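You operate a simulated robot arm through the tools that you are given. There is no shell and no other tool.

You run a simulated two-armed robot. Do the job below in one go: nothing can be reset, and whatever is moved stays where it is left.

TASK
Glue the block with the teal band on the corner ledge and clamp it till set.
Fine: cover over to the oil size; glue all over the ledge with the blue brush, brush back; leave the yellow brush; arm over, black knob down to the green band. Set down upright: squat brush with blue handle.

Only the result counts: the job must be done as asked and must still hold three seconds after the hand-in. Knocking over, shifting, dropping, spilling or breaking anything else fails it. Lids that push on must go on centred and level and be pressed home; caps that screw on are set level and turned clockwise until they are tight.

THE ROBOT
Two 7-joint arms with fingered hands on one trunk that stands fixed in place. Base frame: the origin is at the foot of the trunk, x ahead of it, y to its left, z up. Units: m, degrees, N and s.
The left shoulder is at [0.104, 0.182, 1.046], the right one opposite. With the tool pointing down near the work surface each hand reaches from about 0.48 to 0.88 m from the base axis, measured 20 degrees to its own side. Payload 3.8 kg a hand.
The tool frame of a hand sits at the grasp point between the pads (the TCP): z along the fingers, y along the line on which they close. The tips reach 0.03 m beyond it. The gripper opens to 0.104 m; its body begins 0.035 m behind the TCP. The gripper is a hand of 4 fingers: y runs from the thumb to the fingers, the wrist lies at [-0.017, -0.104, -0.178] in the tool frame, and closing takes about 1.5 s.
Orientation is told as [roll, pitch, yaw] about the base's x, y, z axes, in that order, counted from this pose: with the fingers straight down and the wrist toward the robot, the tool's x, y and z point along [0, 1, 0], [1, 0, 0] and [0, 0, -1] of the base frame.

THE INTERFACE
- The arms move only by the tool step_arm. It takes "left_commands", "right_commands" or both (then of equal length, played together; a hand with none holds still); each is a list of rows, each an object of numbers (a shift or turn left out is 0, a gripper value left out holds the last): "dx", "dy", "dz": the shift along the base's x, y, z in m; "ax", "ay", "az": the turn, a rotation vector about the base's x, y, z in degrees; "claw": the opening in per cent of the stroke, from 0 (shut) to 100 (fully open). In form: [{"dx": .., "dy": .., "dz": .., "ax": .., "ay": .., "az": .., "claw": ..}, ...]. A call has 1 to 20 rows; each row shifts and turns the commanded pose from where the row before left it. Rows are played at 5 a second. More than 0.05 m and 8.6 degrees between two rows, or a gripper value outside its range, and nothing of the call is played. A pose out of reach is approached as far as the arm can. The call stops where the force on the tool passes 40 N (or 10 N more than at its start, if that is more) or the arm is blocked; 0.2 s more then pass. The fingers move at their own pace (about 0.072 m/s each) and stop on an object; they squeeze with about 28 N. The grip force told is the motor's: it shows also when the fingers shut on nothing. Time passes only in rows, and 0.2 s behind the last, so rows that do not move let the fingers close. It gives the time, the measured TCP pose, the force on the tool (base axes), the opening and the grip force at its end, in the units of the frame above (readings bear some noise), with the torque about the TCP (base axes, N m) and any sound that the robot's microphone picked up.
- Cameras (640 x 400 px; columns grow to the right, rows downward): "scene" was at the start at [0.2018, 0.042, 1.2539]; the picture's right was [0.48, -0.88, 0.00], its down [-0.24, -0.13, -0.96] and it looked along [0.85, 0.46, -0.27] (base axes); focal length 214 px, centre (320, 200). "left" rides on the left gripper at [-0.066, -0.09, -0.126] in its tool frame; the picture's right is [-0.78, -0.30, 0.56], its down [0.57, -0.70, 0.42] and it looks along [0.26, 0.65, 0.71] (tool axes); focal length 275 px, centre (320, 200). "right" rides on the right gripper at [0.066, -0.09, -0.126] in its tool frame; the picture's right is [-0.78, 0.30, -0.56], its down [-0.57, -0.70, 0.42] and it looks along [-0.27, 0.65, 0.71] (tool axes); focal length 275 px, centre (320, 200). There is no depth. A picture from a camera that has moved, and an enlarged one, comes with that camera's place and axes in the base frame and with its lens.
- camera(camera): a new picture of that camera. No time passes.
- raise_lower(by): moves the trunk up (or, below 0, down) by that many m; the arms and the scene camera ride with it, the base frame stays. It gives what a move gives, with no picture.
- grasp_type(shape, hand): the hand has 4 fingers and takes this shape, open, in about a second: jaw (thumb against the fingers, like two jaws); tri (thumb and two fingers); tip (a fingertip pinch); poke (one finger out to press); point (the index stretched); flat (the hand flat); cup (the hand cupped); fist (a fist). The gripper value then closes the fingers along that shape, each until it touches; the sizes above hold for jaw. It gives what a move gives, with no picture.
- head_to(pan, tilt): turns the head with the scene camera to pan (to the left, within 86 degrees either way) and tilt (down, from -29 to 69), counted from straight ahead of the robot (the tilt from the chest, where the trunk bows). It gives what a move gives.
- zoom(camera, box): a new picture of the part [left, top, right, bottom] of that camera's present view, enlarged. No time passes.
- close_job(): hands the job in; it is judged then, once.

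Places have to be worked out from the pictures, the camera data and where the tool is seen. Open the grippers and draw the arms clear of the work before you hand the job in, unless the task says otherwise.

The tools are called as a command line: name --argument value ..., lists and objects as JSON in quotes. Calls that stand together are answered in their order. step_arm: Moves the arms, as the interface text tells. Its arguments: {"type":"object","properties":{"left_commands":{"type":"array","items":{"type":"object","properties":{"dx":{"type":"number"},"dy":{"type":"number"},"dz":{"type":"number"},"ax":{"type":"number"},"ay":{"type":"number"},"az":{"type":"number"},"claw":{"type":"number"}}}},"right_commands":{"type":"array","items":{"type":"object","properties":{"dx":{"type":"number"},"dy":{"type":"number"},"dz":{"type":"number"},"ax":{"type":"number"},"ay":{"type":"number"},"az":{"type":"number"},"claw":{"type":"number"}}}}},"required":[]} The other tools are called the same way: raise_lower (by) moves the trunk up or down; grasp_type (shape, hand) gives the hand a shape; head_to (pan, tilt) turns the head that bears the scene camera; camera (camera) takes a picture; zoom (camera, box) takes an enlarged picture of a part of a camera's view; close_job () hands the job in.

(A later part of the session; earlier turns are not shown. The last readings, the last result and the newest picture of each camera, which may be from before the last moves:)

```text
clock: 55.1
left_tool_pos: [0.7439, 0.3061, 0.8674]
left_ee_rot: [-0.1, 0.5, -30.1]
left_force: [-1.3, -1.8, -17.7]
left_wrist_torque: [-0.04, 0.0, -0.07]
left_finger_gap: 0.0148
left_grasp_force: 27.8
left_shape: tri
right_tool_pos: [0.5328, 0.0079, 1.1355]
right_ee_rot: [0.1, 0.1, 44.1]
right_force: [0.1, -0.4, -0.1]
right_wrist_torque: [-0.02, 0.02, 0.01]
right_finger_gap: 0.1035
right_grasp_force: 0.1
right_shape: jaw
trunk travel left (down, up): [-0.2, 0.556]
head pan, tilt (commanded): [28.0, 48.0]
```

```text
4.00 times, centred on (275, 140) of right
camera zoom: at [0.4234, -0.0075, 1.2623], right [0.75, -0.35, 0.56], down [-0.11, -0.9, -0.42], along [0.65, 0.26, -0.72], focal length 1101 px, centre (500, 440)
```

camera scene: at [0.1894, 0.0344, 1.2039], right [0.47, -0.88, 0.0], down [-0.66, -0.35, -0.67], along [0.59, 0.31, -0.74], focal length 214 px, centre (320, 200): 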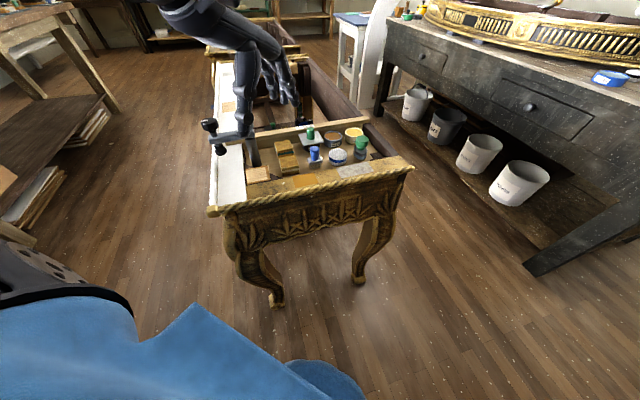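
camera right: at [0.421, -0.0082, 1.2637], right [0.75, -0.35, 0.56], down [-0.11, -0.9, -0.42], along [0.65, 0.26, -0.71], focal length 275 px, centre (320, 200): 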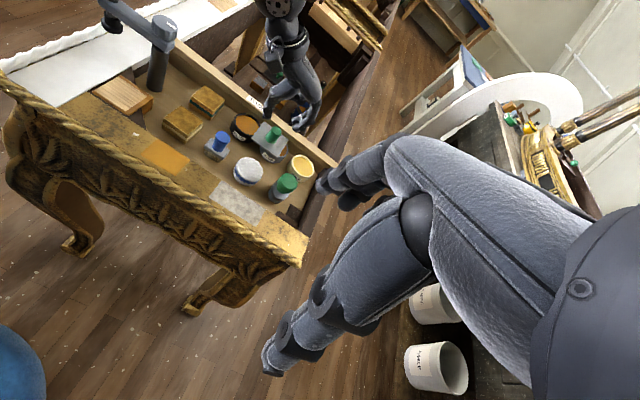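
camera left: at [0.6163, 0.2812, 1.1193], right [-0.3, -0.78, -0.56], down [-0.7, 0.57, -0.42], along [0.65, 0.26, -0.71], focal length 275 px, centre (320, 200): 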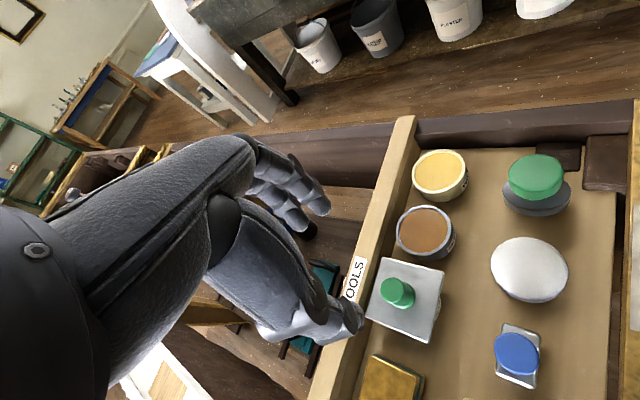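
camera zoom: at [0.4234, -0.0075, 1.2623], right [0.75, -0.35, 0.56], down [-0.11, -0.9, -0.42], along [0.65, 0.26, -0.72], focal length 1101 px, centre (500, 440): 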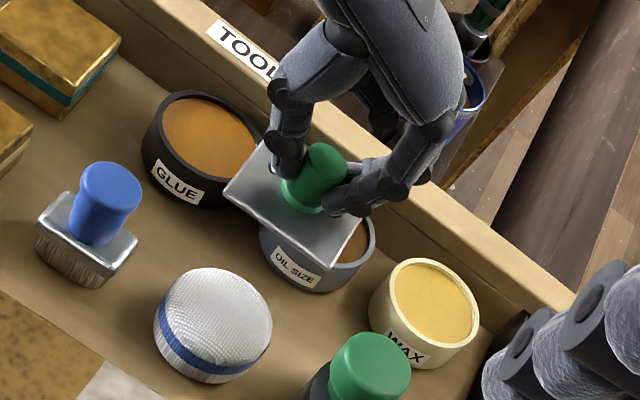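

Still held down in z — so it is a guided slide, fine. I relax the pull and slide the last centimetre and a half toward the oil size centre.

step_arm --left_commands '[{"dz": -0.006}, {"dx": 0.002, "dy": -0.0025}, {"dx": 0.002, "dy": -0.0025}, {"dx": 0.002, "dy": -0.0025}, {}]'

zoom --camera "scene" --box '[305, 100, 350, 150]'

zoom --camera "right" --box '[220, 90, 330, 190]'

```text
clock: 56.3
left_tool_pos: [0.7511, 0.2992, 0.866]
left_ee_rot: [0.2, -0.1, -30.1]
left_force: [0.3, 0.6, -2.6]
left_wrist_torque: [0.0, -0.04, -0.05]
left_finger_gap: 0.0144
left_grasp_force: 27.7
left_shape: tri
right_tool_pos: [0.5308, 0.0085, 1.1377]
right_ee_rot: [-0.1, 0.0, 44.0]
right_force: [0.5, -0.6, -0.7]
right_wrist_torque: [0.01, 0.03, 0.01]
right_finger_gap: 0.1036
right_grasp_force: 0.1
right_shape: jaw
trunk travel left (down, up): [-0.2, 0.556]
head pan, tilt (commanded): [28.0, 48.0]
```

```text
8.00 times, centred on (328, 125) of scene
camera zoom: at [0.1897, 0.0347, 1.2039], right [0.47, -0.88, 0.0], down [-0.66, -0.35, -0.67], along [0.59, 0.31, -0.74], focal length 1716 px, centre (260, 800)
```

zoom: 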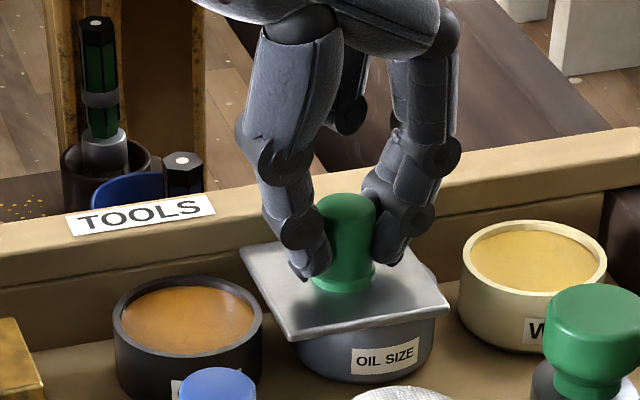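

```text
4.00 times, centred on (275, 140) of right
camera zoom: at [0.4217, -0.008, 1.2633], right [0.75, -0.35, 0.56], down [-0.11, -0.9, -0.42], along [0.65, 0.26, -0.71], focal length 1101 px, centre (500, 440)
```

zoom: 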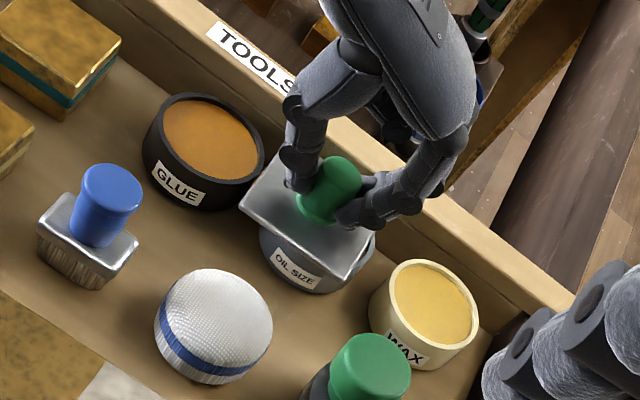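

About 6 mm remains. I slide a bit further toward −y and check again.

step_arm --left_commands '[{"dx": 0.0015, "dy": -0.0025}, {"dx": 0.0015, "dy": -0.0025}, {}]'

zoom --camera "scene" --box '[305, 100, 350, 150]'

zoom --camera "right" --box '[220, 90, 330, 190]'

zoom --camera "left" --box '[220, 120, 460, 340]'

```text
clock: 57.1
left_tool_pos: [0.7537, 0.2954, 0.8656]
left_ee_rot: [0.0, -0.1, -29.9]
left_force: [4.4, 4.0, -1.0]
left_wrist_torque: [0.1, -0.12, 0.05]
left_finger_gap: 0.0146
left_grasp_force: 27.9
left_shape: tri
right_tool_pos: [0.5314, 0.0074, 1.1375]
right_ee_rot: [0.0, 0.1, 43.9]
right_force: [-0.1, 0.4, 0.1]
right_wrist_torque: [0.03, -0.02, 0.0]
right_finger_gap: 0.1037
right_grasp_force: 0.1
right_shape: jaw
trunk travel left (down, up): [-0.2, 0.556]
head pan, tilt (commanded): [28.0, 48.0]
```

```text
8.00 times, centred on (328, 125) of scene
camera zoom: at [0.19, 0.0351, 1.2038], right [0.47, -0.88, 0.0], down [-0.66, -0.35, -0.67], along [0.59, 0.31, -0.74], focal length 1716 px, centre (260, 800)
```

zoom: 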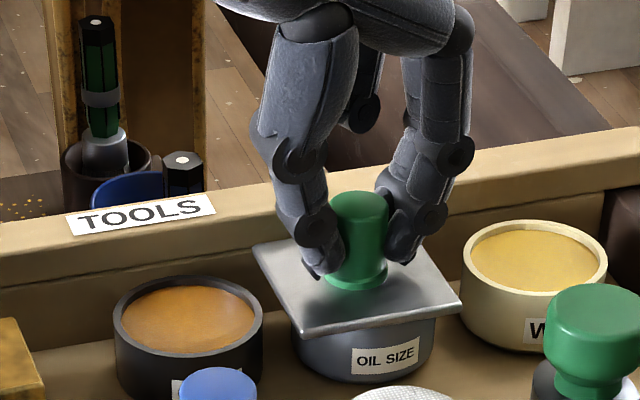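

```text
4.00 times, centred on (275, 140) of right
camera zoom: at [0.422, -0.0075, 1.2632], right [0.75, -0.35, 0.56], down [-0.11, -0.9, -0.42], along [0.65, 0.26, -0.71], focal length 1101 px, centre (500, 440)
```

zoom: 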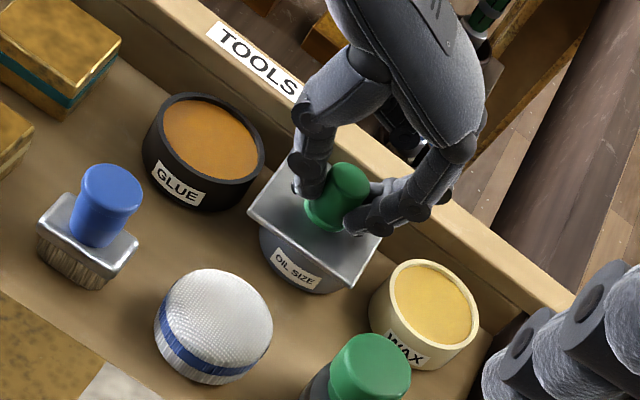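

```text
1.82 times, centred on (340, 230) of left
camera zoom: at [0.642, 0.2827, 0.9916], right [-0.64, -0.52, -0.56], down [-0.32, 0.85, -0.42], along [0.7, -0.09, -0.71], focal length 500 px, centre (284, 146)
```

zoom: 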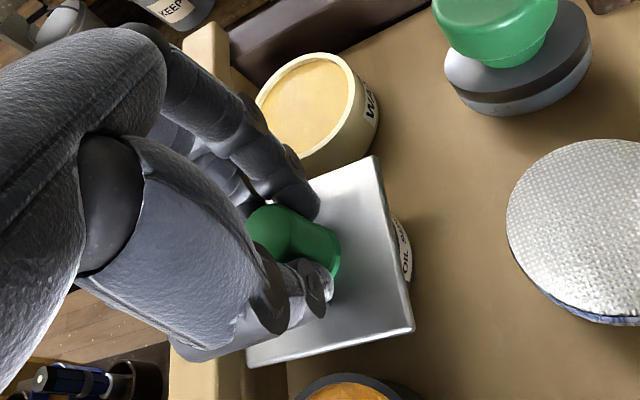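

Nearly centred (about 2–3 mm left). I ease the side load and nudge on, watching for an end stop.

step_arm --left_commands '[{"dx": 0.0022, "dy": -0.0005}, {"dx": 0.0012, "dy": -0.0012}, {}]'

zoom --camera "scene" --box '[305, 110, 350, 150]'

zoom --camera "right" --box '[220, 100, 330, 190]'

```text
clock: 57.9
left_tool_pos: [0.7564, 0.2914, 0.8651]
left_ee_rot: [0.0, -0.1, -30.0]
left_force: [5.8, 5.6, 1.3]
left_wrist_torque: [0.11, -0.18, 0.0]
left_finger_gap: 0.0148
left_grasp_force: 27.9
left_shape: tri
right_tool_pos: [0.5301, 0.0072, 1.1369]
right_ee_rot: [0.1, 0.1, 44.0]
right_force: [0.5, -0.5, -0.4]
right_wrist_torque: [-0.02, 0.03, -0.04]
right_finger_gap: 0.1036
right_grasp_force: 0.1
right_shape: jaw
trunk travel left (down, up): [-0.2, 0.556]
head pan, tilt (commanded): [28.0, 48.0]
```

```text
10.00 times, centred on (328, 130) of scene
camera zoom: at [0.1898, 0.035, 1.2038], right [0.47, -0.88, 0.0], down [-0.66, -0.35, -0.67], along [0.59, 0.31, -0.74], focal length 2145 px, centre (245, 900)
```

zoom: 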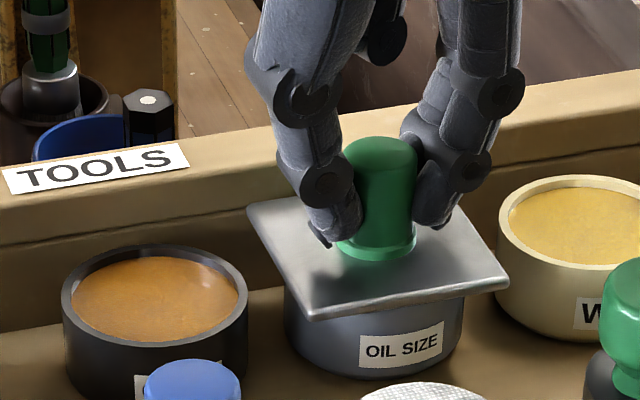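

```text
4.44 times, centred on (275, 145) of right
camera zoom: at [0.4219, -0.0076, 1.2632], right [0.75, -0.35, 0.56], down [-0.11, -0.9, -0.42], along [0.65, 0.26, -0.71], focal length 1224 px, centre (520, 444)
```

zoom: 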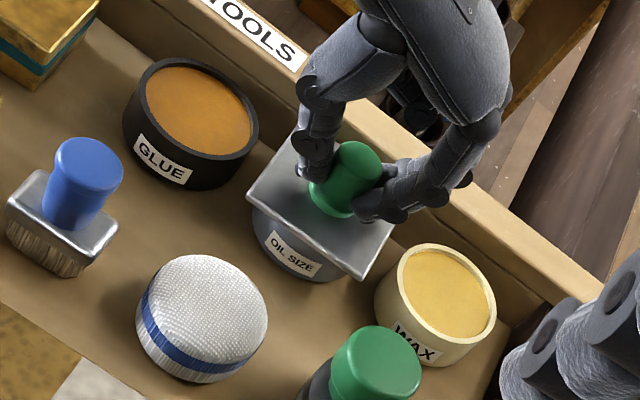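

The plate is centred on the oil size to about a millimetre. I relax the side load and open the fingers gradually so it isn't shifted.

step_arm --left_commands '[{"dx": 0.0015, "dy": 0.0015}, {}, {"claw": 18}, {"claw": 22}, {"claw": 28}, {"claw": 35}, {"claw": 45}, {}]'

zoom --camera "scene" --box '[305, 110, 350, 150]'

zoom --camera "right" --box '[220, 100, 330, 190]'

```text
clock: 59.7
left_tool_pos: [0.7583, 0.2927, 0.8646]
left_ee_rot: [0.0, 0.0, -30.0]
left_force: [0.2, 0.0, 0.3]
left_wrist_torque: [-0.02, 0.01, 0.0]
left_finger_gap: 0.0462
left_grasp_force: 0.0
left_shape: tri
right_tool_pos: [0.5307, 0.0064, 1.1378]
right_ee_rot: [0.1, 0.1, 43.9]
right_force: [0.2, -1.0, -0.2]
right_wrist_torque: [0.01, 0.0, 0.0]
right_finger_gap: 0.1035
right_grasp_force: 0.1
right_shape: jaw
trunk travel left (down, up): [-0.2, 0.556]
head pan, tilt (commanded): [28.0, 48.0]
```

```text
10.00 times, centred on (328, 130) of scene
camera zoom: at [0.1894, 0.0345, 1.2039], right [0.47, -0.88, 0.0], down [-0.66, -0.35, -0.67], along [0.59, 0.31, -0.74], focal length 2145 px, centre (245, 900)
```

zoom: 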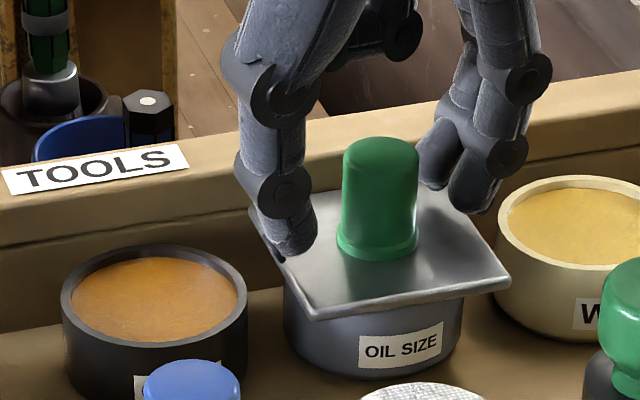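

```text
4.44 times, centred on (275, 145) of right
camera zoom: at [0.4214, -0.0082, 1.2634], right [0.75, -0.35, 0.56], down [-0.11, -0.9, -0.42], along [0.65, 0.26, -0.71], focal length 1224 px, centre (520, 444)
```

zoom: 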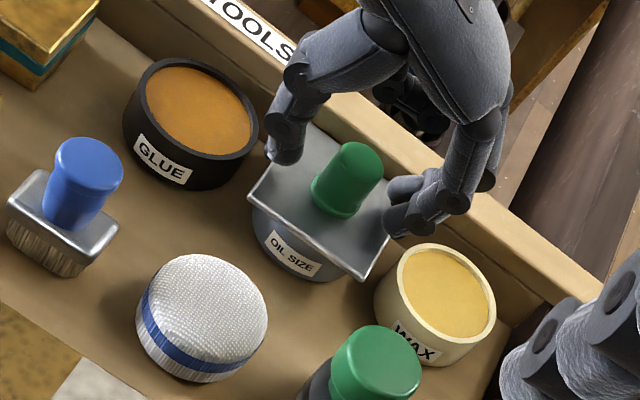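

The cover stayed put. I lift the hand clear and inspect the cover's centring on the oil jar.

step_arm --left_commands '[{"dz": 0.03}, {"dz": 0.03}, {"dz": 0.03, "dx": -0.03}, {"dz": 0.02, "dx": -0.04}]'

zoom --camera "scene" --box '[305, 110, 350, 150]'

zoom --camera "right" --box '[230, 90, 330, 180]'

camera --camera "left"

```text
clock: 60.7
left_tool_pos: [0.6887, 0.2921, 0.9751]
left_ee_rot: [0.0, 0.0, -30.0]
left_force: [0.2, 0.2, 0.1]
left_wrist_torque: [-0.04, -0.05, -0.01]
left_finger_gap: 0.0462
left_grasp_force: 0.2
left_shape: tri
right_tool_pos: [0.5313, 0.0062, 1.1382]
right_ee_rot: [0.0, 0.0, 43.9]
right_force: [-0.4, 0.4, 0.4]
right_wrist_torque: [0.0, 0.01, 0.0]
right_finger_gap: 0.1035
right_grasp_force: 0.0
right_shape: jaw
trunk travel left (down, up): [-0.2, 0.556]
head pan, tilt (commanded): [28.0, 48.0]
```

```text
10.00 times, centred on (328, 130) of scene
camera zoom: at [0.1886, 0.0344, 1.2041], right [0.47, -0.88, 0.0], down [-0.66, -0.35, -0.67], along [0.59, 0.31, -0.74], focal length 2145 px, centre (245, 900)
```

zoom: 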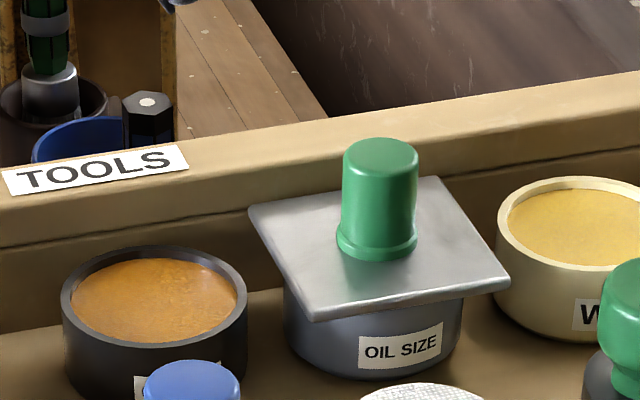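

```text
4.44 times, centred on (280, 135) of right
camera zoom: at [0.4205, -0.0083, 1.2638], right [0.75, -0.35, 0.56], down [-0.11, -0.9, -0.42], along [0.65, 0.26, -0.71], focal length 1224 px, centre (498, 489)
```

zoom: 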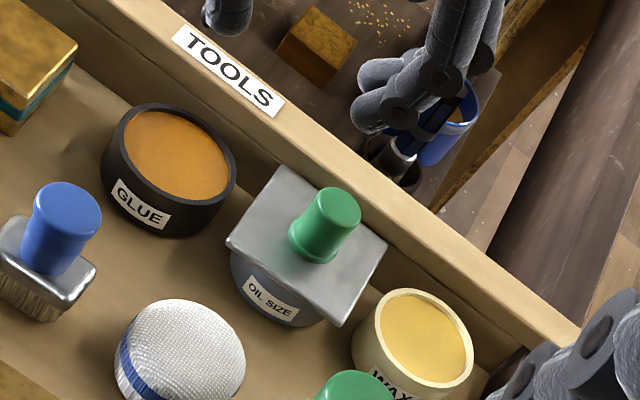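

```text
taken
camera left: at [0.5778, 0.2797, 1.1013], right [-0.64, -0.52, -0.56], down [-0.32, 0.85, -0.42], along [0.69, -0.1, -0.71], focal length 275 px, centre (320, 200)
```

left: 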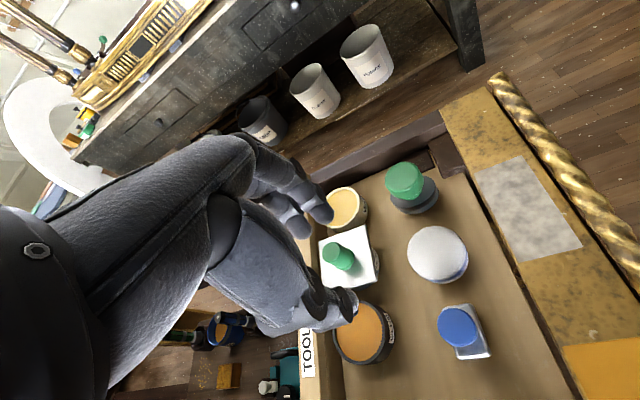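

Cover sits level over the oil size. I zoom the left camera on it to check the overhang on each side.

zoom --camera "left" --box '[300, 170, 420, 310]'

zoom --camera "right" --box '[262, 120, 322, 166]'

```text
2.86 times, centred on (360, 240) of left
camera zoom: at [0.5778, 0.2797, 1.1013], right [-0.64, -0.52, -0.56], down [-0.32, 0.85, -0.42], along [0.69, -0.1, -0.71], focal length 786 px, centre (206, 86)
```

zoom: 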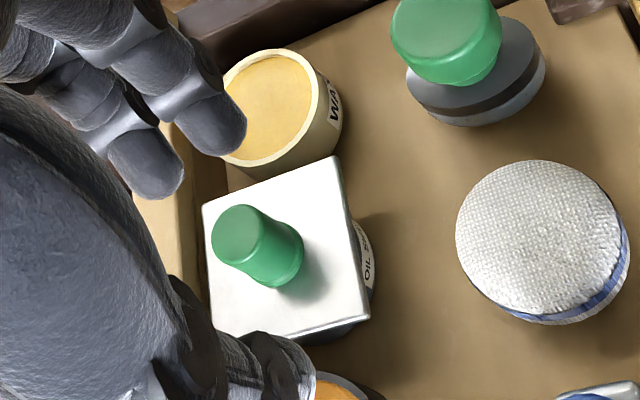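

```text
8.70 times, centred on (292, 143) of right
camera zoom: at [0.4205, -0.0083, 1.2638], right [0.75, -0.35, 0.56], down [-0.11, -0.9, -0.42], along [0.65, 0.26, -0.71], focal length 2394 px, centre (564, 696)
```

zoom: 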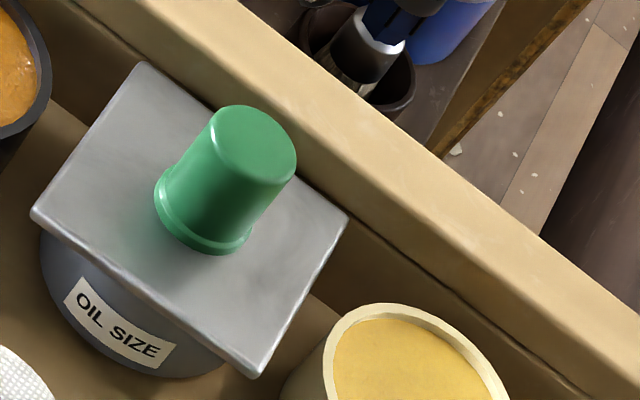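

The cover is centred. Next the blue brush: I zoom on it from all cameras to get the handle, ferrule and bristle dimensions.

zoom --camera "left" --box '[400, 270, 520, 370]'

zoom --camera "scene" --box '[300, 140, 330, 170]'

zoom --camera "right" --box '[190, 120, 250, 170]'

```text
4.00 times, centred on (460, 320) of left
camera zoom: at [0.5778, 0.2797, 1.1013], right [-0.64, -0.52, -0.56], down [-0.32, 0.85, -0.42], along [0.69, -0.1, -0.71], focal length 1101 px, centre (-240, -280)
```

zoom: 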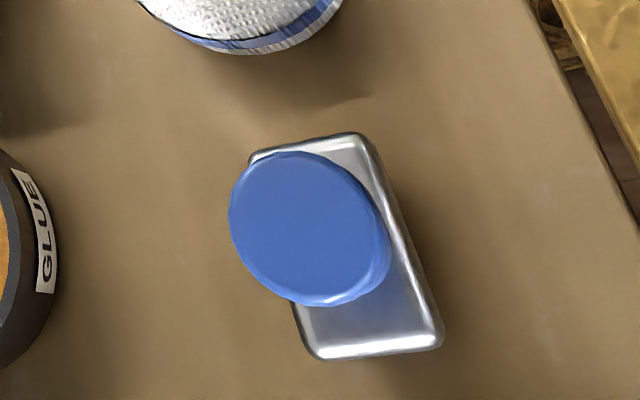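

```text
13.33 times, centred on (315, 155) of scene
camera zoom: at [0.1886, 0.0344, 1.2041], right [0.47, -0.88, 0.0], down [-0.66, -0.35, -0.67], along [0.59, 0.31, -0.74], focal length 2860 px, centre (387, 800)
```

zoom: 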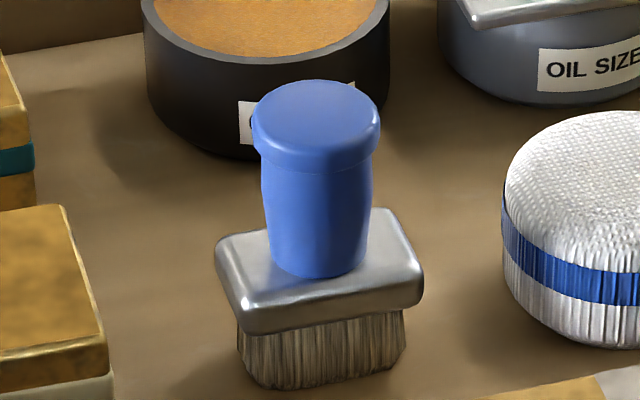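

```text
8.00 times, centred on (220, 145) of right
camera zoom: at [0.4205, -0.0083, 1.2638], right [0.75, -0.35, 0.56], down [-0.11, -0.9, -0.42], along [0.65, 0.26, -0.71], focal length 2202 px, centre (1120, 640)
```

zoom: 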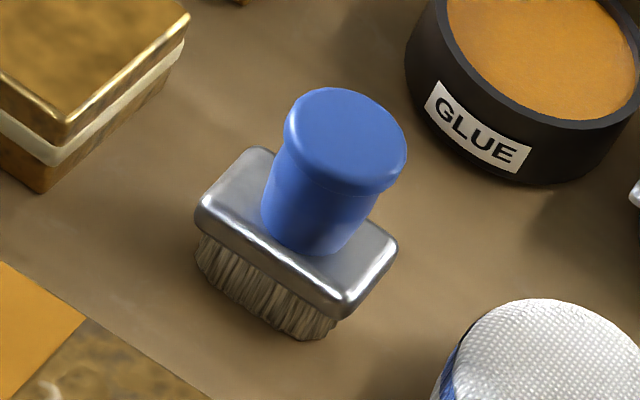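

Handle axis ≈ (0.6243, 0.2855), cap top z ≈ 0.86, body Ø 22 mm under a 27 mm cap, ferrule top ≈ 0.818. I move over it at yaw 0 and descend around the handle.

step_arm --left_commands '[{"dx": -0.02, "dy": -0.002, "az": 6, "claw": 60}, {"dx": -0.02, "dy": -0.002, "az": 6}, {"dx": -0.02, "dy": -0.002, "az": 6}, {"dx": -0.004, "az": 6, "dz": -0.02}, {"az": 6, "dz": -0.02}, {}]'

zoom --camera "left" --box '[220, 140, 460, 340]'

zoom --camera "scene" --box '[285, 110, 345, 170]'

zoom --camera "right" --box '[170, 80, 290, 180]'

```text
clock: 62.1
left_tool_pos: [0.6241, 0.287, 0.9352]
left_ee_rot: [-0.1, 0.1, -0.1]
left_force: [0.8, -0.8, 0.0]
left_wrist_torque: [0.0, 0.01, -0.03]
left_finger_gap: 0.062
left_grasp_force: 0.0
left_shape: tri
right_tool_pos: [0.5303, 0.0066, 1.1374]
right_ee_rot: [0.0, 0.0, 44.1]
right_force: [0.0, -0.3, 0.1]
right_wrist_torque: [-0.02, 0.03, -0.01]
right_finger_gap: 0.1037
right_grasp_force: 0.1
right_shape: jaw
trunk travel left (down, up): [-0.2, 0.556]
head pan, tilt (commanded): [28.0, 48.0]
```

```text
2.00 times, centred on (340, 240) of left
camera zoom: at [0.5333, 0.2209, 1.0604], right [-0.3, -0.78, -0.56], down [-0.7, 0.57, -0.42], along [0.65, 0.27, -0.71], focal length 551 px, centre (280, 120)
```

zoom: 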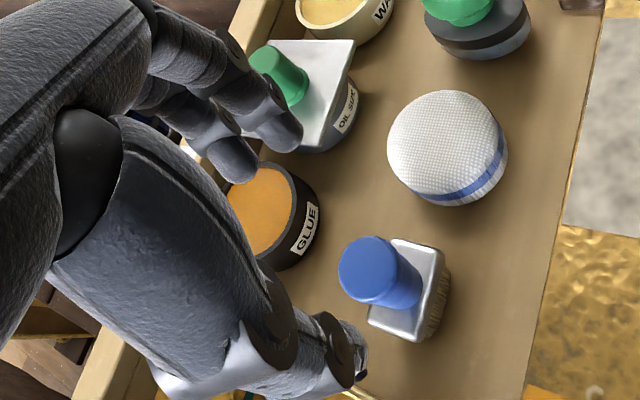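

```text
6.67 times, centred on (315, 140) of scene
camera zoom: at [0.1893, 0.0346, 1.2039], right [0.47, -0.88, 0.0], down [-0.66, -0.35, -0.67], along [0.59, 0.31, -0.74], focal length 1430 px, centre (353, 600)
```

zoom: 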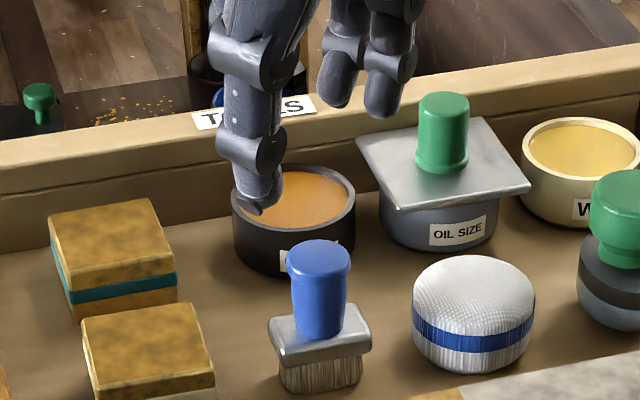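

```text
4.00 times, centred on (230, 130) of right
camera zoom: at [0.4213, -0.0081, 1.2634], right [0.75, -0.35, 0.56], down [-0.11, -0.9, -0.42], along [0.65, 0.26, -0.71], focal length 1101 px, centre (680, 480)
```

zoom: 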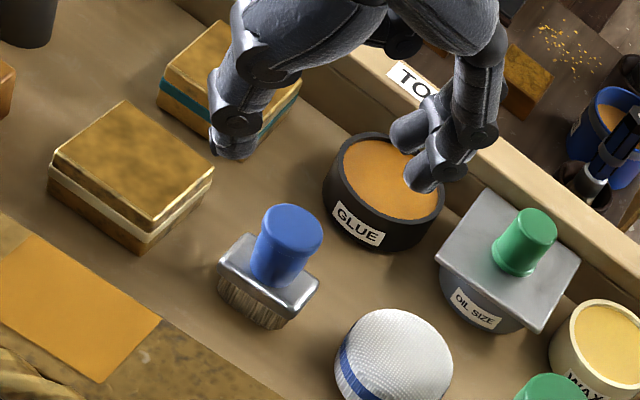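

Everything agrees: the handle is at (0.624, 0.2857). I descend around it and close.

step_arm --left_commands '[{"dy": -0.001, "dz": -0.03}, {"dz": -0.025}, {"dz": -0.015}, {"dz": -0.008}, {}]'

zoom --camera "scene" --box '[285, 110, 345, 170]'

zoom --camera "right" --box '[170, 80, 290, 180]'

```text
clock: 63.3
left_tool_pos: [0.6244, 0.2875, 0.8566]
left_ee_rot: [0.0, -0.1, 0.1]
left_force: [-0.5, -0.1, -0.5]
left_wrist_torque: [-0.02, -0.02, -0.04]
left_finger_gap: 0.0619
left_grasp_force: 0.2
left_shape: tri
right_tool_pos: [0.5307, 0.0054, 1.1368]
right_ee_rot: [0.0, 0.0, 44.0]
right_force: [-0.1, -0.4, -0.3]
right_wrist_torque: [0.03, 0.02, 0.0]
right_finger_gap: 0.1035
right_grasp_force: 0.0
right_shape: jaw
trunk travel left (down, up): [-0.2, 0.556]
head pan, tilt (commanded): [28.0, 48.0]
```

```text
6.67 times, centred on (315, 140) of scene
camera zoom: at [0.1893, 0.0344, 1.2039], right [0.47, -0.88, 0.0], down [-0.66, -0.35, -0.67], along [0.59, 0.31, -0.74], focal length 1430 px, centre (353, 600)
```

zoom: 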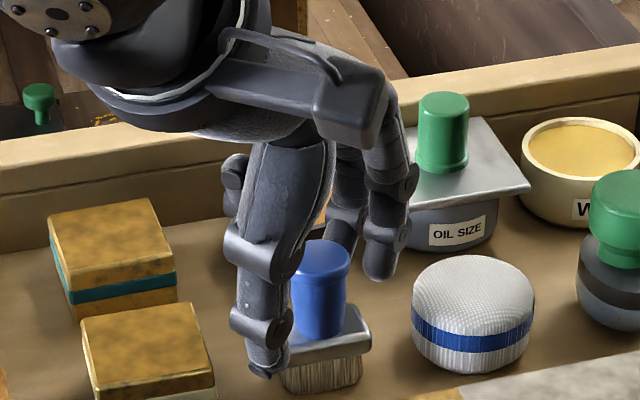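

```text
4.00 times, centred on (230, 130) of right
camera zoom: at [0.4213, -0.0082, 1.2634], right [0.75, -0.35, 0.56], down [-0.11, -0.9, -0.42], along [0.65, 0.26, -0.71], focal length 1101 px, centre (680, 480)
```

zoom: 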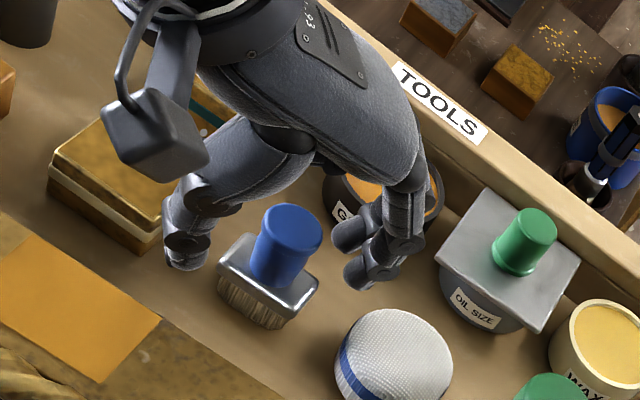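

The handle is nicely between thumb and fingers. Closing.

step_arm --left_commands '[{"claw": 30}, {}, {"claw": 0}, {}, {}, {}, {}]'

zoom --camera "scene" --box '[285, 110, 345, 170]'

zoom --camera "right" --box '[170, 80, 290, 180]'

zoom --camera "left" --box '[220, 140, 460, 340]'

```text
clock: 64.9
left_tool_pos: [0.6236, 0.2867, 0.8571]
left_ee_rot: [0.0, 0.0, 0.0]
left_force: [-0.3, -0.9, -0.1]
left_wrist_torque: [0.03, 0.02, 0.01]
left_finger_gap: 0.0149
left_grasp_force: 27.7
left_shape: tri
right_tool_pos: [0.53, 0.0061, 1.1368]
right_ee_rot: [0.0, 0.0, 44.0]
right_force: [0.0, 0.3, -0.3]
right_wrist_torque: [0.01, -0.04, -0.05]
right_finger_gap: 0.1033
right_grasp_force: 0.0
right_shape: jaw
trunk travel left (down, up): [-0.2, 0.556]
head pan, tilt (commanded): [28.0, 48.0]
```

```text
6.67 times, centred on (315, 140) of scene
camera zoom: at [0.1894, 0.0345, 1.2039], right [0.47, -0.88, 0.0], down [-0.66, -0.35, -0.67], along [0.59, 0.31, -0.74], focal length 1430 px, centre (353, 600)
```

zoom: 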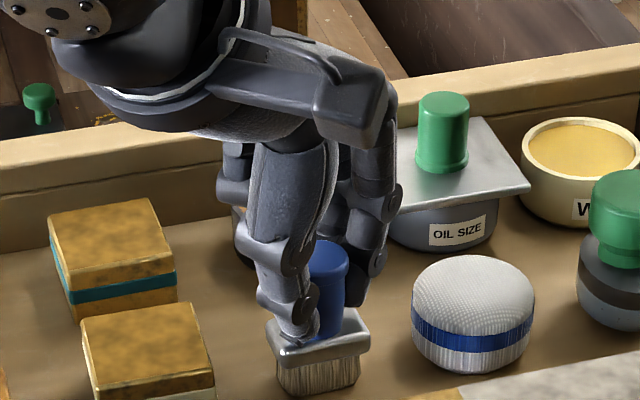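

```text
4.00 times, centred on (230, 130) of right
camera zoom: at [0.4214, -0.0082, 1.2633], right [0.75, -0.35, 0.56], down [-0.11, -0.9, -0.42], along [0.65, 0.26, -0.71], focal length 1101 px, centre (680, 480)
```

zoom: 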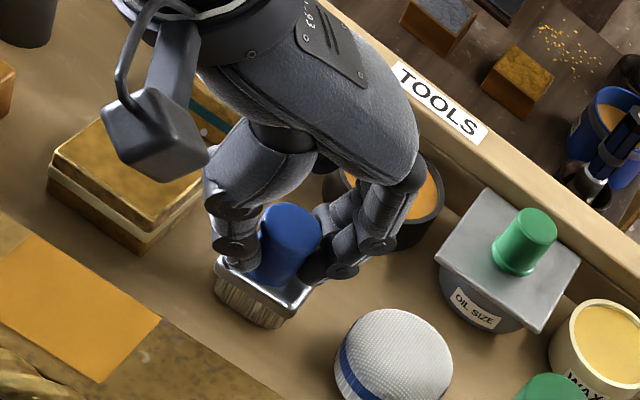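

```text
2.00 times, centred on (340, 240) of left
camera zoom: at [0.5333, 0.2209, 0.9823], right [-0.3, -0.78, -0.56], down [-0.7, 0.57, -0.42], along [0.65, 0.26, -0.71], focal length 551 px, centre (280, 120)
```

zoom: 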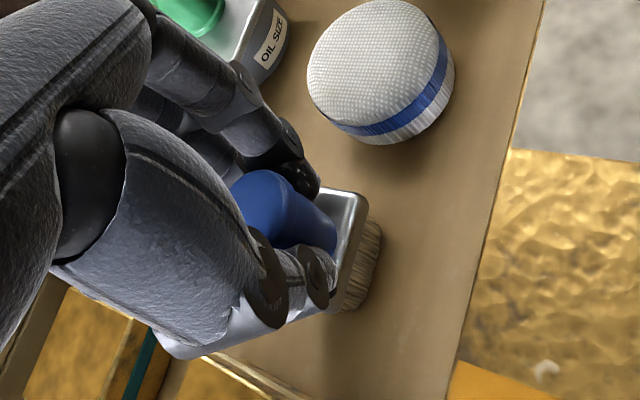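

Brush gripped (TCP 0.624, 0.287, 0.857 with bristles on the tray). I lift it and check it hangs straight.

step_arm --left_commands '[{"dz": 0.01}, {"dz": 0.025}, {"dz": 0.03}, {"dz": 0.02}]'

zoom --camera "scene" --box '[285, 90, 345, 150]'

zoom --camera "right" --box '[170, 60, 310, 180]'

zoom --camera "left" --box '[220, 140, 460, 340]'

```text
clock: 65.9
left_tool_pos: [0.6211, 0.286, 0.9427]
left_ee_rot: [0.0, -0.1, 0.0]
left_force: [0.6, -0.5, -0.6]
left_wrist_torque: [0.02, 0.01, 0.02]
left_finger_gap: 0.0149
left_grasp_force: 27.8
left_shape: tri
right_tool_pos: [0.5317, 0.0065, 1.1385]
right_ee_rot: [0.0, 0.0, 44.0]
right_force: [0.3, 0.3, 0.4]
right_wrist_torque: [0.03, 0.0, -0.02]
right_finger_gap: 0.1037
right_grasp_force: 0.1
right_shape: jaw
trunk travel left (down, up): [-0.2, 0.556]
head pan, tilt (commanded): [28.0, 48.0]
```

```text
6.67 times, centred on (315, 120) of scene
camera zoom: at [0.1892, 0.0344, 1.2039], right [0.47, -0.88, 0.0], down [-0.66, -0.35, -0.67], along [0.59, 0.31, -0.74], focal length 1430 px, centre (353, 733)
```

zoom: 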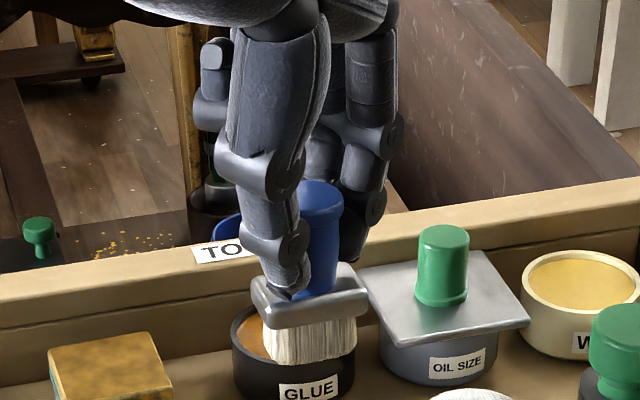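

```text
3.33 times, centred on (240, 120) of right
camera zoom: at [0.4212, -0.0082, 1.2635], right [0.75, -0.35, 0.56], down [-0.11, -0.9, -0.42], along [0.65, 0.26, -0.71], focal length 918 px, centre (587, 467)
```

zoom: 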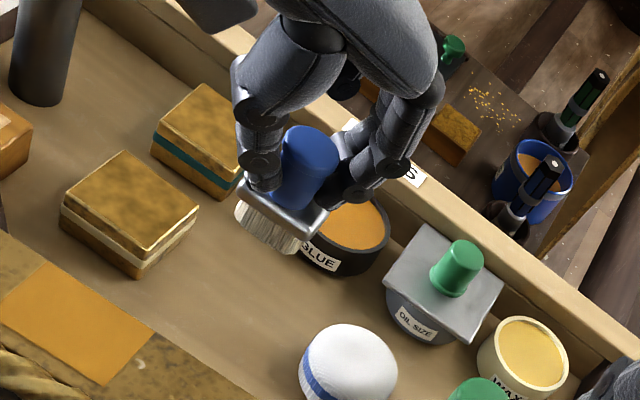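

```text
2.00 times, centred on (340, 240) of left
camera zoom: at [0.53, 0.2211, 1.0688], right [-0.3, -0.78, -0.56], down [-0.7, 0.57, -0.42], along [0.65, 0.26, -0.71], focal length 551 px, centre (280, 120)
```

zoom: 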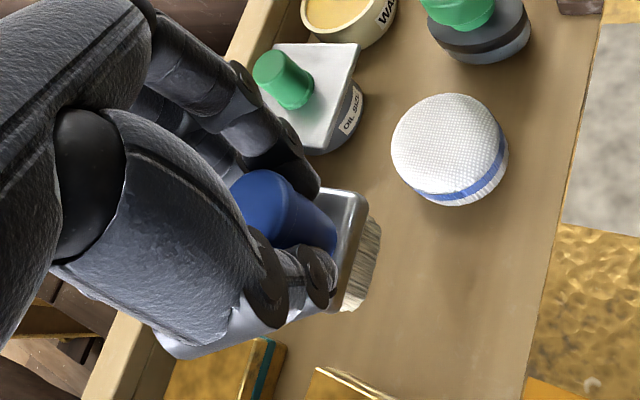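

The brush hangs straight. I carry it over the glue pot (centre ≈ (0.703, 0.344)) staying high.

step_arm --left_commands '[{"dx": 0.027, "dy": 0.02}, {"dx": 0.027, "dy": 0.02}, {"dx": 0.027, "dy": 0.018}, {}]'

zoom --camera "scene" --box '[285, 90, 345, 150]'

zoom --camera "right" --box '[190, 60, 310, 160]'

zoom --camera "left" --box '[260, 180, 460, 340]'

```text
clock: 66.9
left_tool_pos: [0.7044, 0.3459, 0.9425]
left_ee_rot: [0.0, 0.0, -0.1]
left_force: [0.2, 0.5, -0.9]
left_wrist_torque: [0.0, 0.03, 0.0]
left_finger_gap: 0.015
left_grasp_force: 27.8
left_shape: tri
right_tool_pos: [0.5306, 0.0063, 1.1377]
right_ee_rot: [0.0, 0.0, 44.0]
right_force: [-0.6, -0.7, 0.6]
right_wrist_torque: [0.0, -0.01, 0.01]
right_finger_gap: 0.1035
right_grasp_force: 0.1
right_shape: jaw
trunk travel left (down, up): [-0.2, 0.556]
head pan, tilt (commanded): [28.0, 48.0]
```

```text
6.67 times, centred on (315, 120) of scene
camera zoom: at [0.1891, 0.0344, 1.204], right [0.47, -0.88, 0.0], down [-0.66, -0.35, -0.67], along [0.59, 0.31, -0.74], focal length 1430 px, centre (353, 733)
```

zoom: 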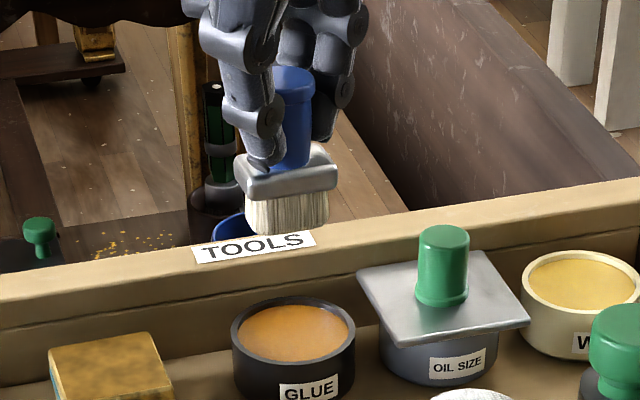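

```text
4.00 times, centred on (250, 110) of right
camera zoom: at [0.421, -0.0083, 1.2636], right [0.75, -0.35, 0.56], down [-0.11, -0.9, -0.42], along [0.65, 0.26, -0.71], focal length 1101 px, centre (600, 560)
```

zoom: 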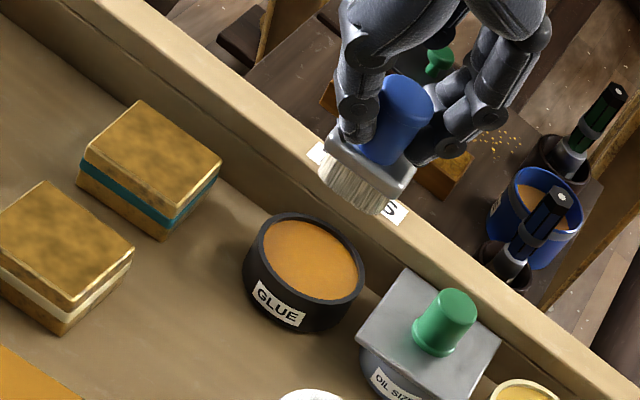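

```text
2.50 times, centred on (360, 260) of left
camera zoom: at [0.6139, 0.28, 1.0681], right [-0.3, -0.78, -0.56], down [-0.7, 0.57, -0.42], along [0.65, 0.26, -0.71], focal length 688 px, centre (220, 50)
```

zoom: 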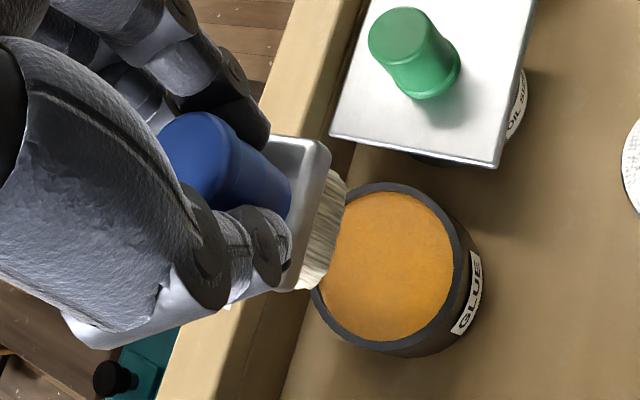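

The pot centre triangulates to (0.704, 0.3435), rim z ≈ 0.824, and the brush is right above it. I lower the bristles about 1 cm into the glue.

step_arm --left_commands '[{"dy": -0.001, "dz": -0.02}, {"dz": -0.02}, {"dz": -0.012}, {"dz": -0.008}, {}]'

zoom --camera "scene" --box '[285, 100, 345, 150]'

zoom --camera "right" --box '[190, 80, 310, 180]'

zoom --camera "left" --box '[260, 180, 460, 340]'

```text
clock: 68.1
left_tool_pos: [0.702, 0.3424, 0.883]
left_ee_rot: [0.0, -0.2, 0.0]
left_force: [-0.8, 0.0, 2.4]
left_wrist_torque: [0.03, -0.03, 0.0]
left_finger_gap: 0.015
left_grasp_force: 28.2
left_shape: tri
right_tool_pos: [0.5299, 0.006, 1.1376]
right_ee_rot: [-0.1, -0.1, 44.1]
right_force: [1.0, -0.3, -0.5]
right_wrist_torque: [-0.04, 0.01, 0.01]
right_finger_gap: 0.1037
right_grasp_force: 0.0
right_shape: jaw
trunk travel left (down, up): [-0.2, 0.556]
head pan, tilt (commanded): [28.0, 48.0]
```

```text
8.00 times, centred on (315, 125) of scene
camera zoom: at [0.189, 0.0344, 1.204], right [0.47, -0.88, 0.0], down [-0.66, -0.35, -0.67], along [0.59, 0.31, -0.74], focal length 1716 px, centre (360, 800)
```

zoom: 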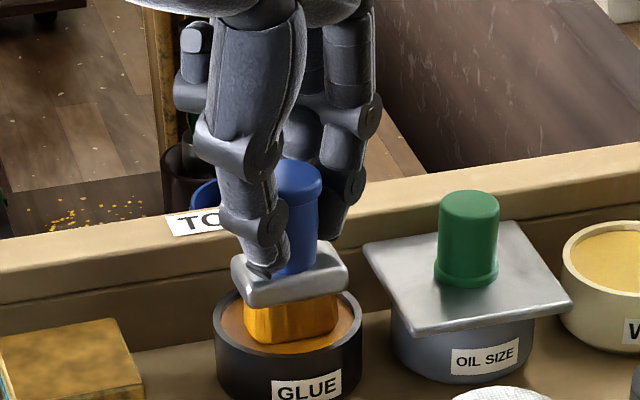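

```text
4.00 times, centred on (250, 130) of right
camera zoom: at [0.421, -0.0082, 1.2636], right [0.75, -0.35, 0.56], down [-0.11, -0.9, -0.42], along [0.65, 0.26, -0.71], focal length 1101 px, centre (600, 480)
```

zoom: 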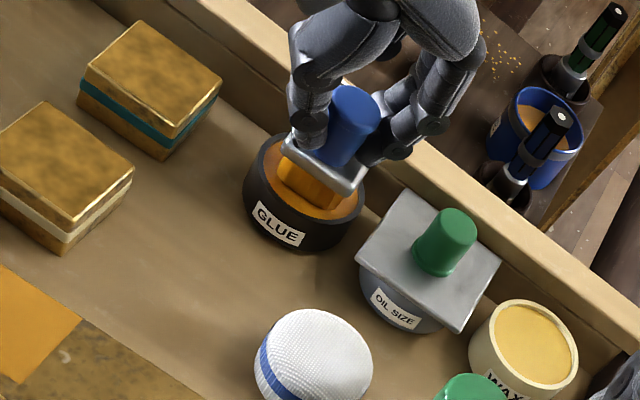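

```text
2.50 times, centred on (360, 260) of left
camera zoom: at [0.6128, 0.2772, 1.0091], right [-0.3, -0.78, -0.56], down [-0.7, 0.57, -0.43], along [0.65, 0.26, -0.71], focal length 688 px, centre (220, 50)
```

zoom: 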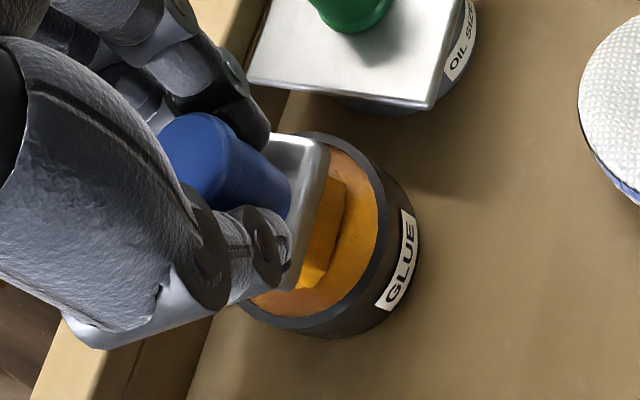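

The bristles turned amber: the brush is loaded. I lift slowly and carry it toward the ledge area, staying high.

step_arm --left_commands '[{"dz": 0.01}, {"dz": 0.01}, {"dz": 0.01}, {}, {"dz": 0.02}, {"dz": 0.025}, {"dz": 0.02}]'

zoom --camera "scene" --box '[210, 130, 270, 190]'

zoom --camera "right" --box '[80, 0, 180, 130]'

zoom --camera "scene" --box '[285, 80, 345, 150]'

```text
clock: 69.7
left_tool_pos: [0.7058, 0.3447, 0.9798]
left_ee_rot: [0.0, -0.1, 0.0]
left_force: [-1.0, 0.5, -0.1]
left_wrist_torque: [0.02, -0.02, 0.0]
left_finger_gap: 0.0153
left_grasp_force: 28.3
left_shape: tri
right_tool_pos: [0.5301, 0.0056, 1.1374]
right_ee_rot: [0.0, -0.1, 44.0]
right_force: [0.1, 0.4, 0.3]
right_wrist_torque: [0.02, 0.02, 0.0]
right_finger_gap: 0.1037
right_grasp_force: 0.0
right_shape: jaw
trunk travel left (down, up): [-0.2, 0.556]
head pan, tilt (commanded): [28.0, 48.0]
```

```text
6.67 times, centred on (240, 160) of scene
camera zoom: at [0.1892, 0.0344, 1.2039], right [0.47, -0.88, 0.0], down [-0.66, -0.35, -0.67], along [0.59, 0.31, -0.74], focal length 1430 px, centre (853, 467)
```

zoom: 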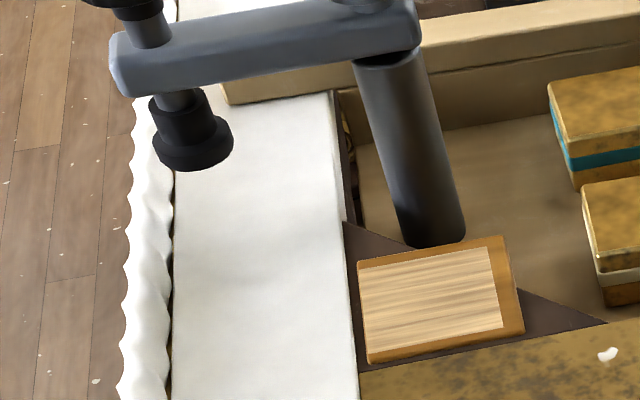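

```text
3.08 times, centred on (130, 65) of right
camera zoom: at [0.4211, -0.0083, 1.2635], right [0.75, -0.35, 0.56], down [-0.11, -0.9, -0.42], along [0.65, 0.26, -0.71], focal length 847 px, centre (905, 615)
```

zoom: 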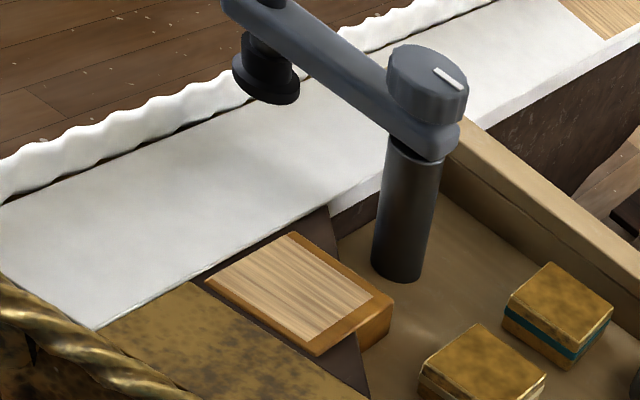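

```text
5.71 times, centred on (315, 115) of scene
camera zoom: at [0.1892, 0.0344, 1.2039], right [0.47, -0.88, 0.0], down [-0.66, -0.35, -0.67], along [0.59, 0.31, -0.74], focal length 1226 px, centre (349, 686)
```

zoom: 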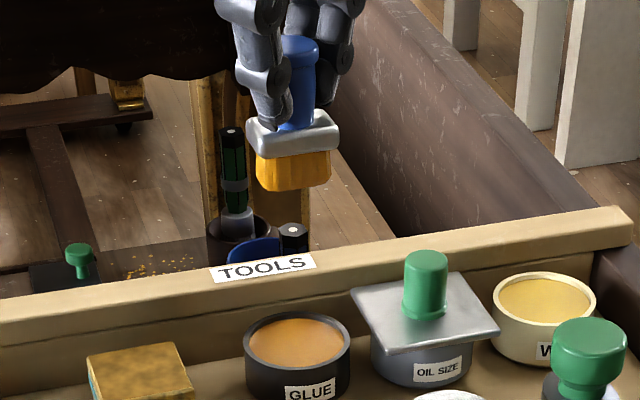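

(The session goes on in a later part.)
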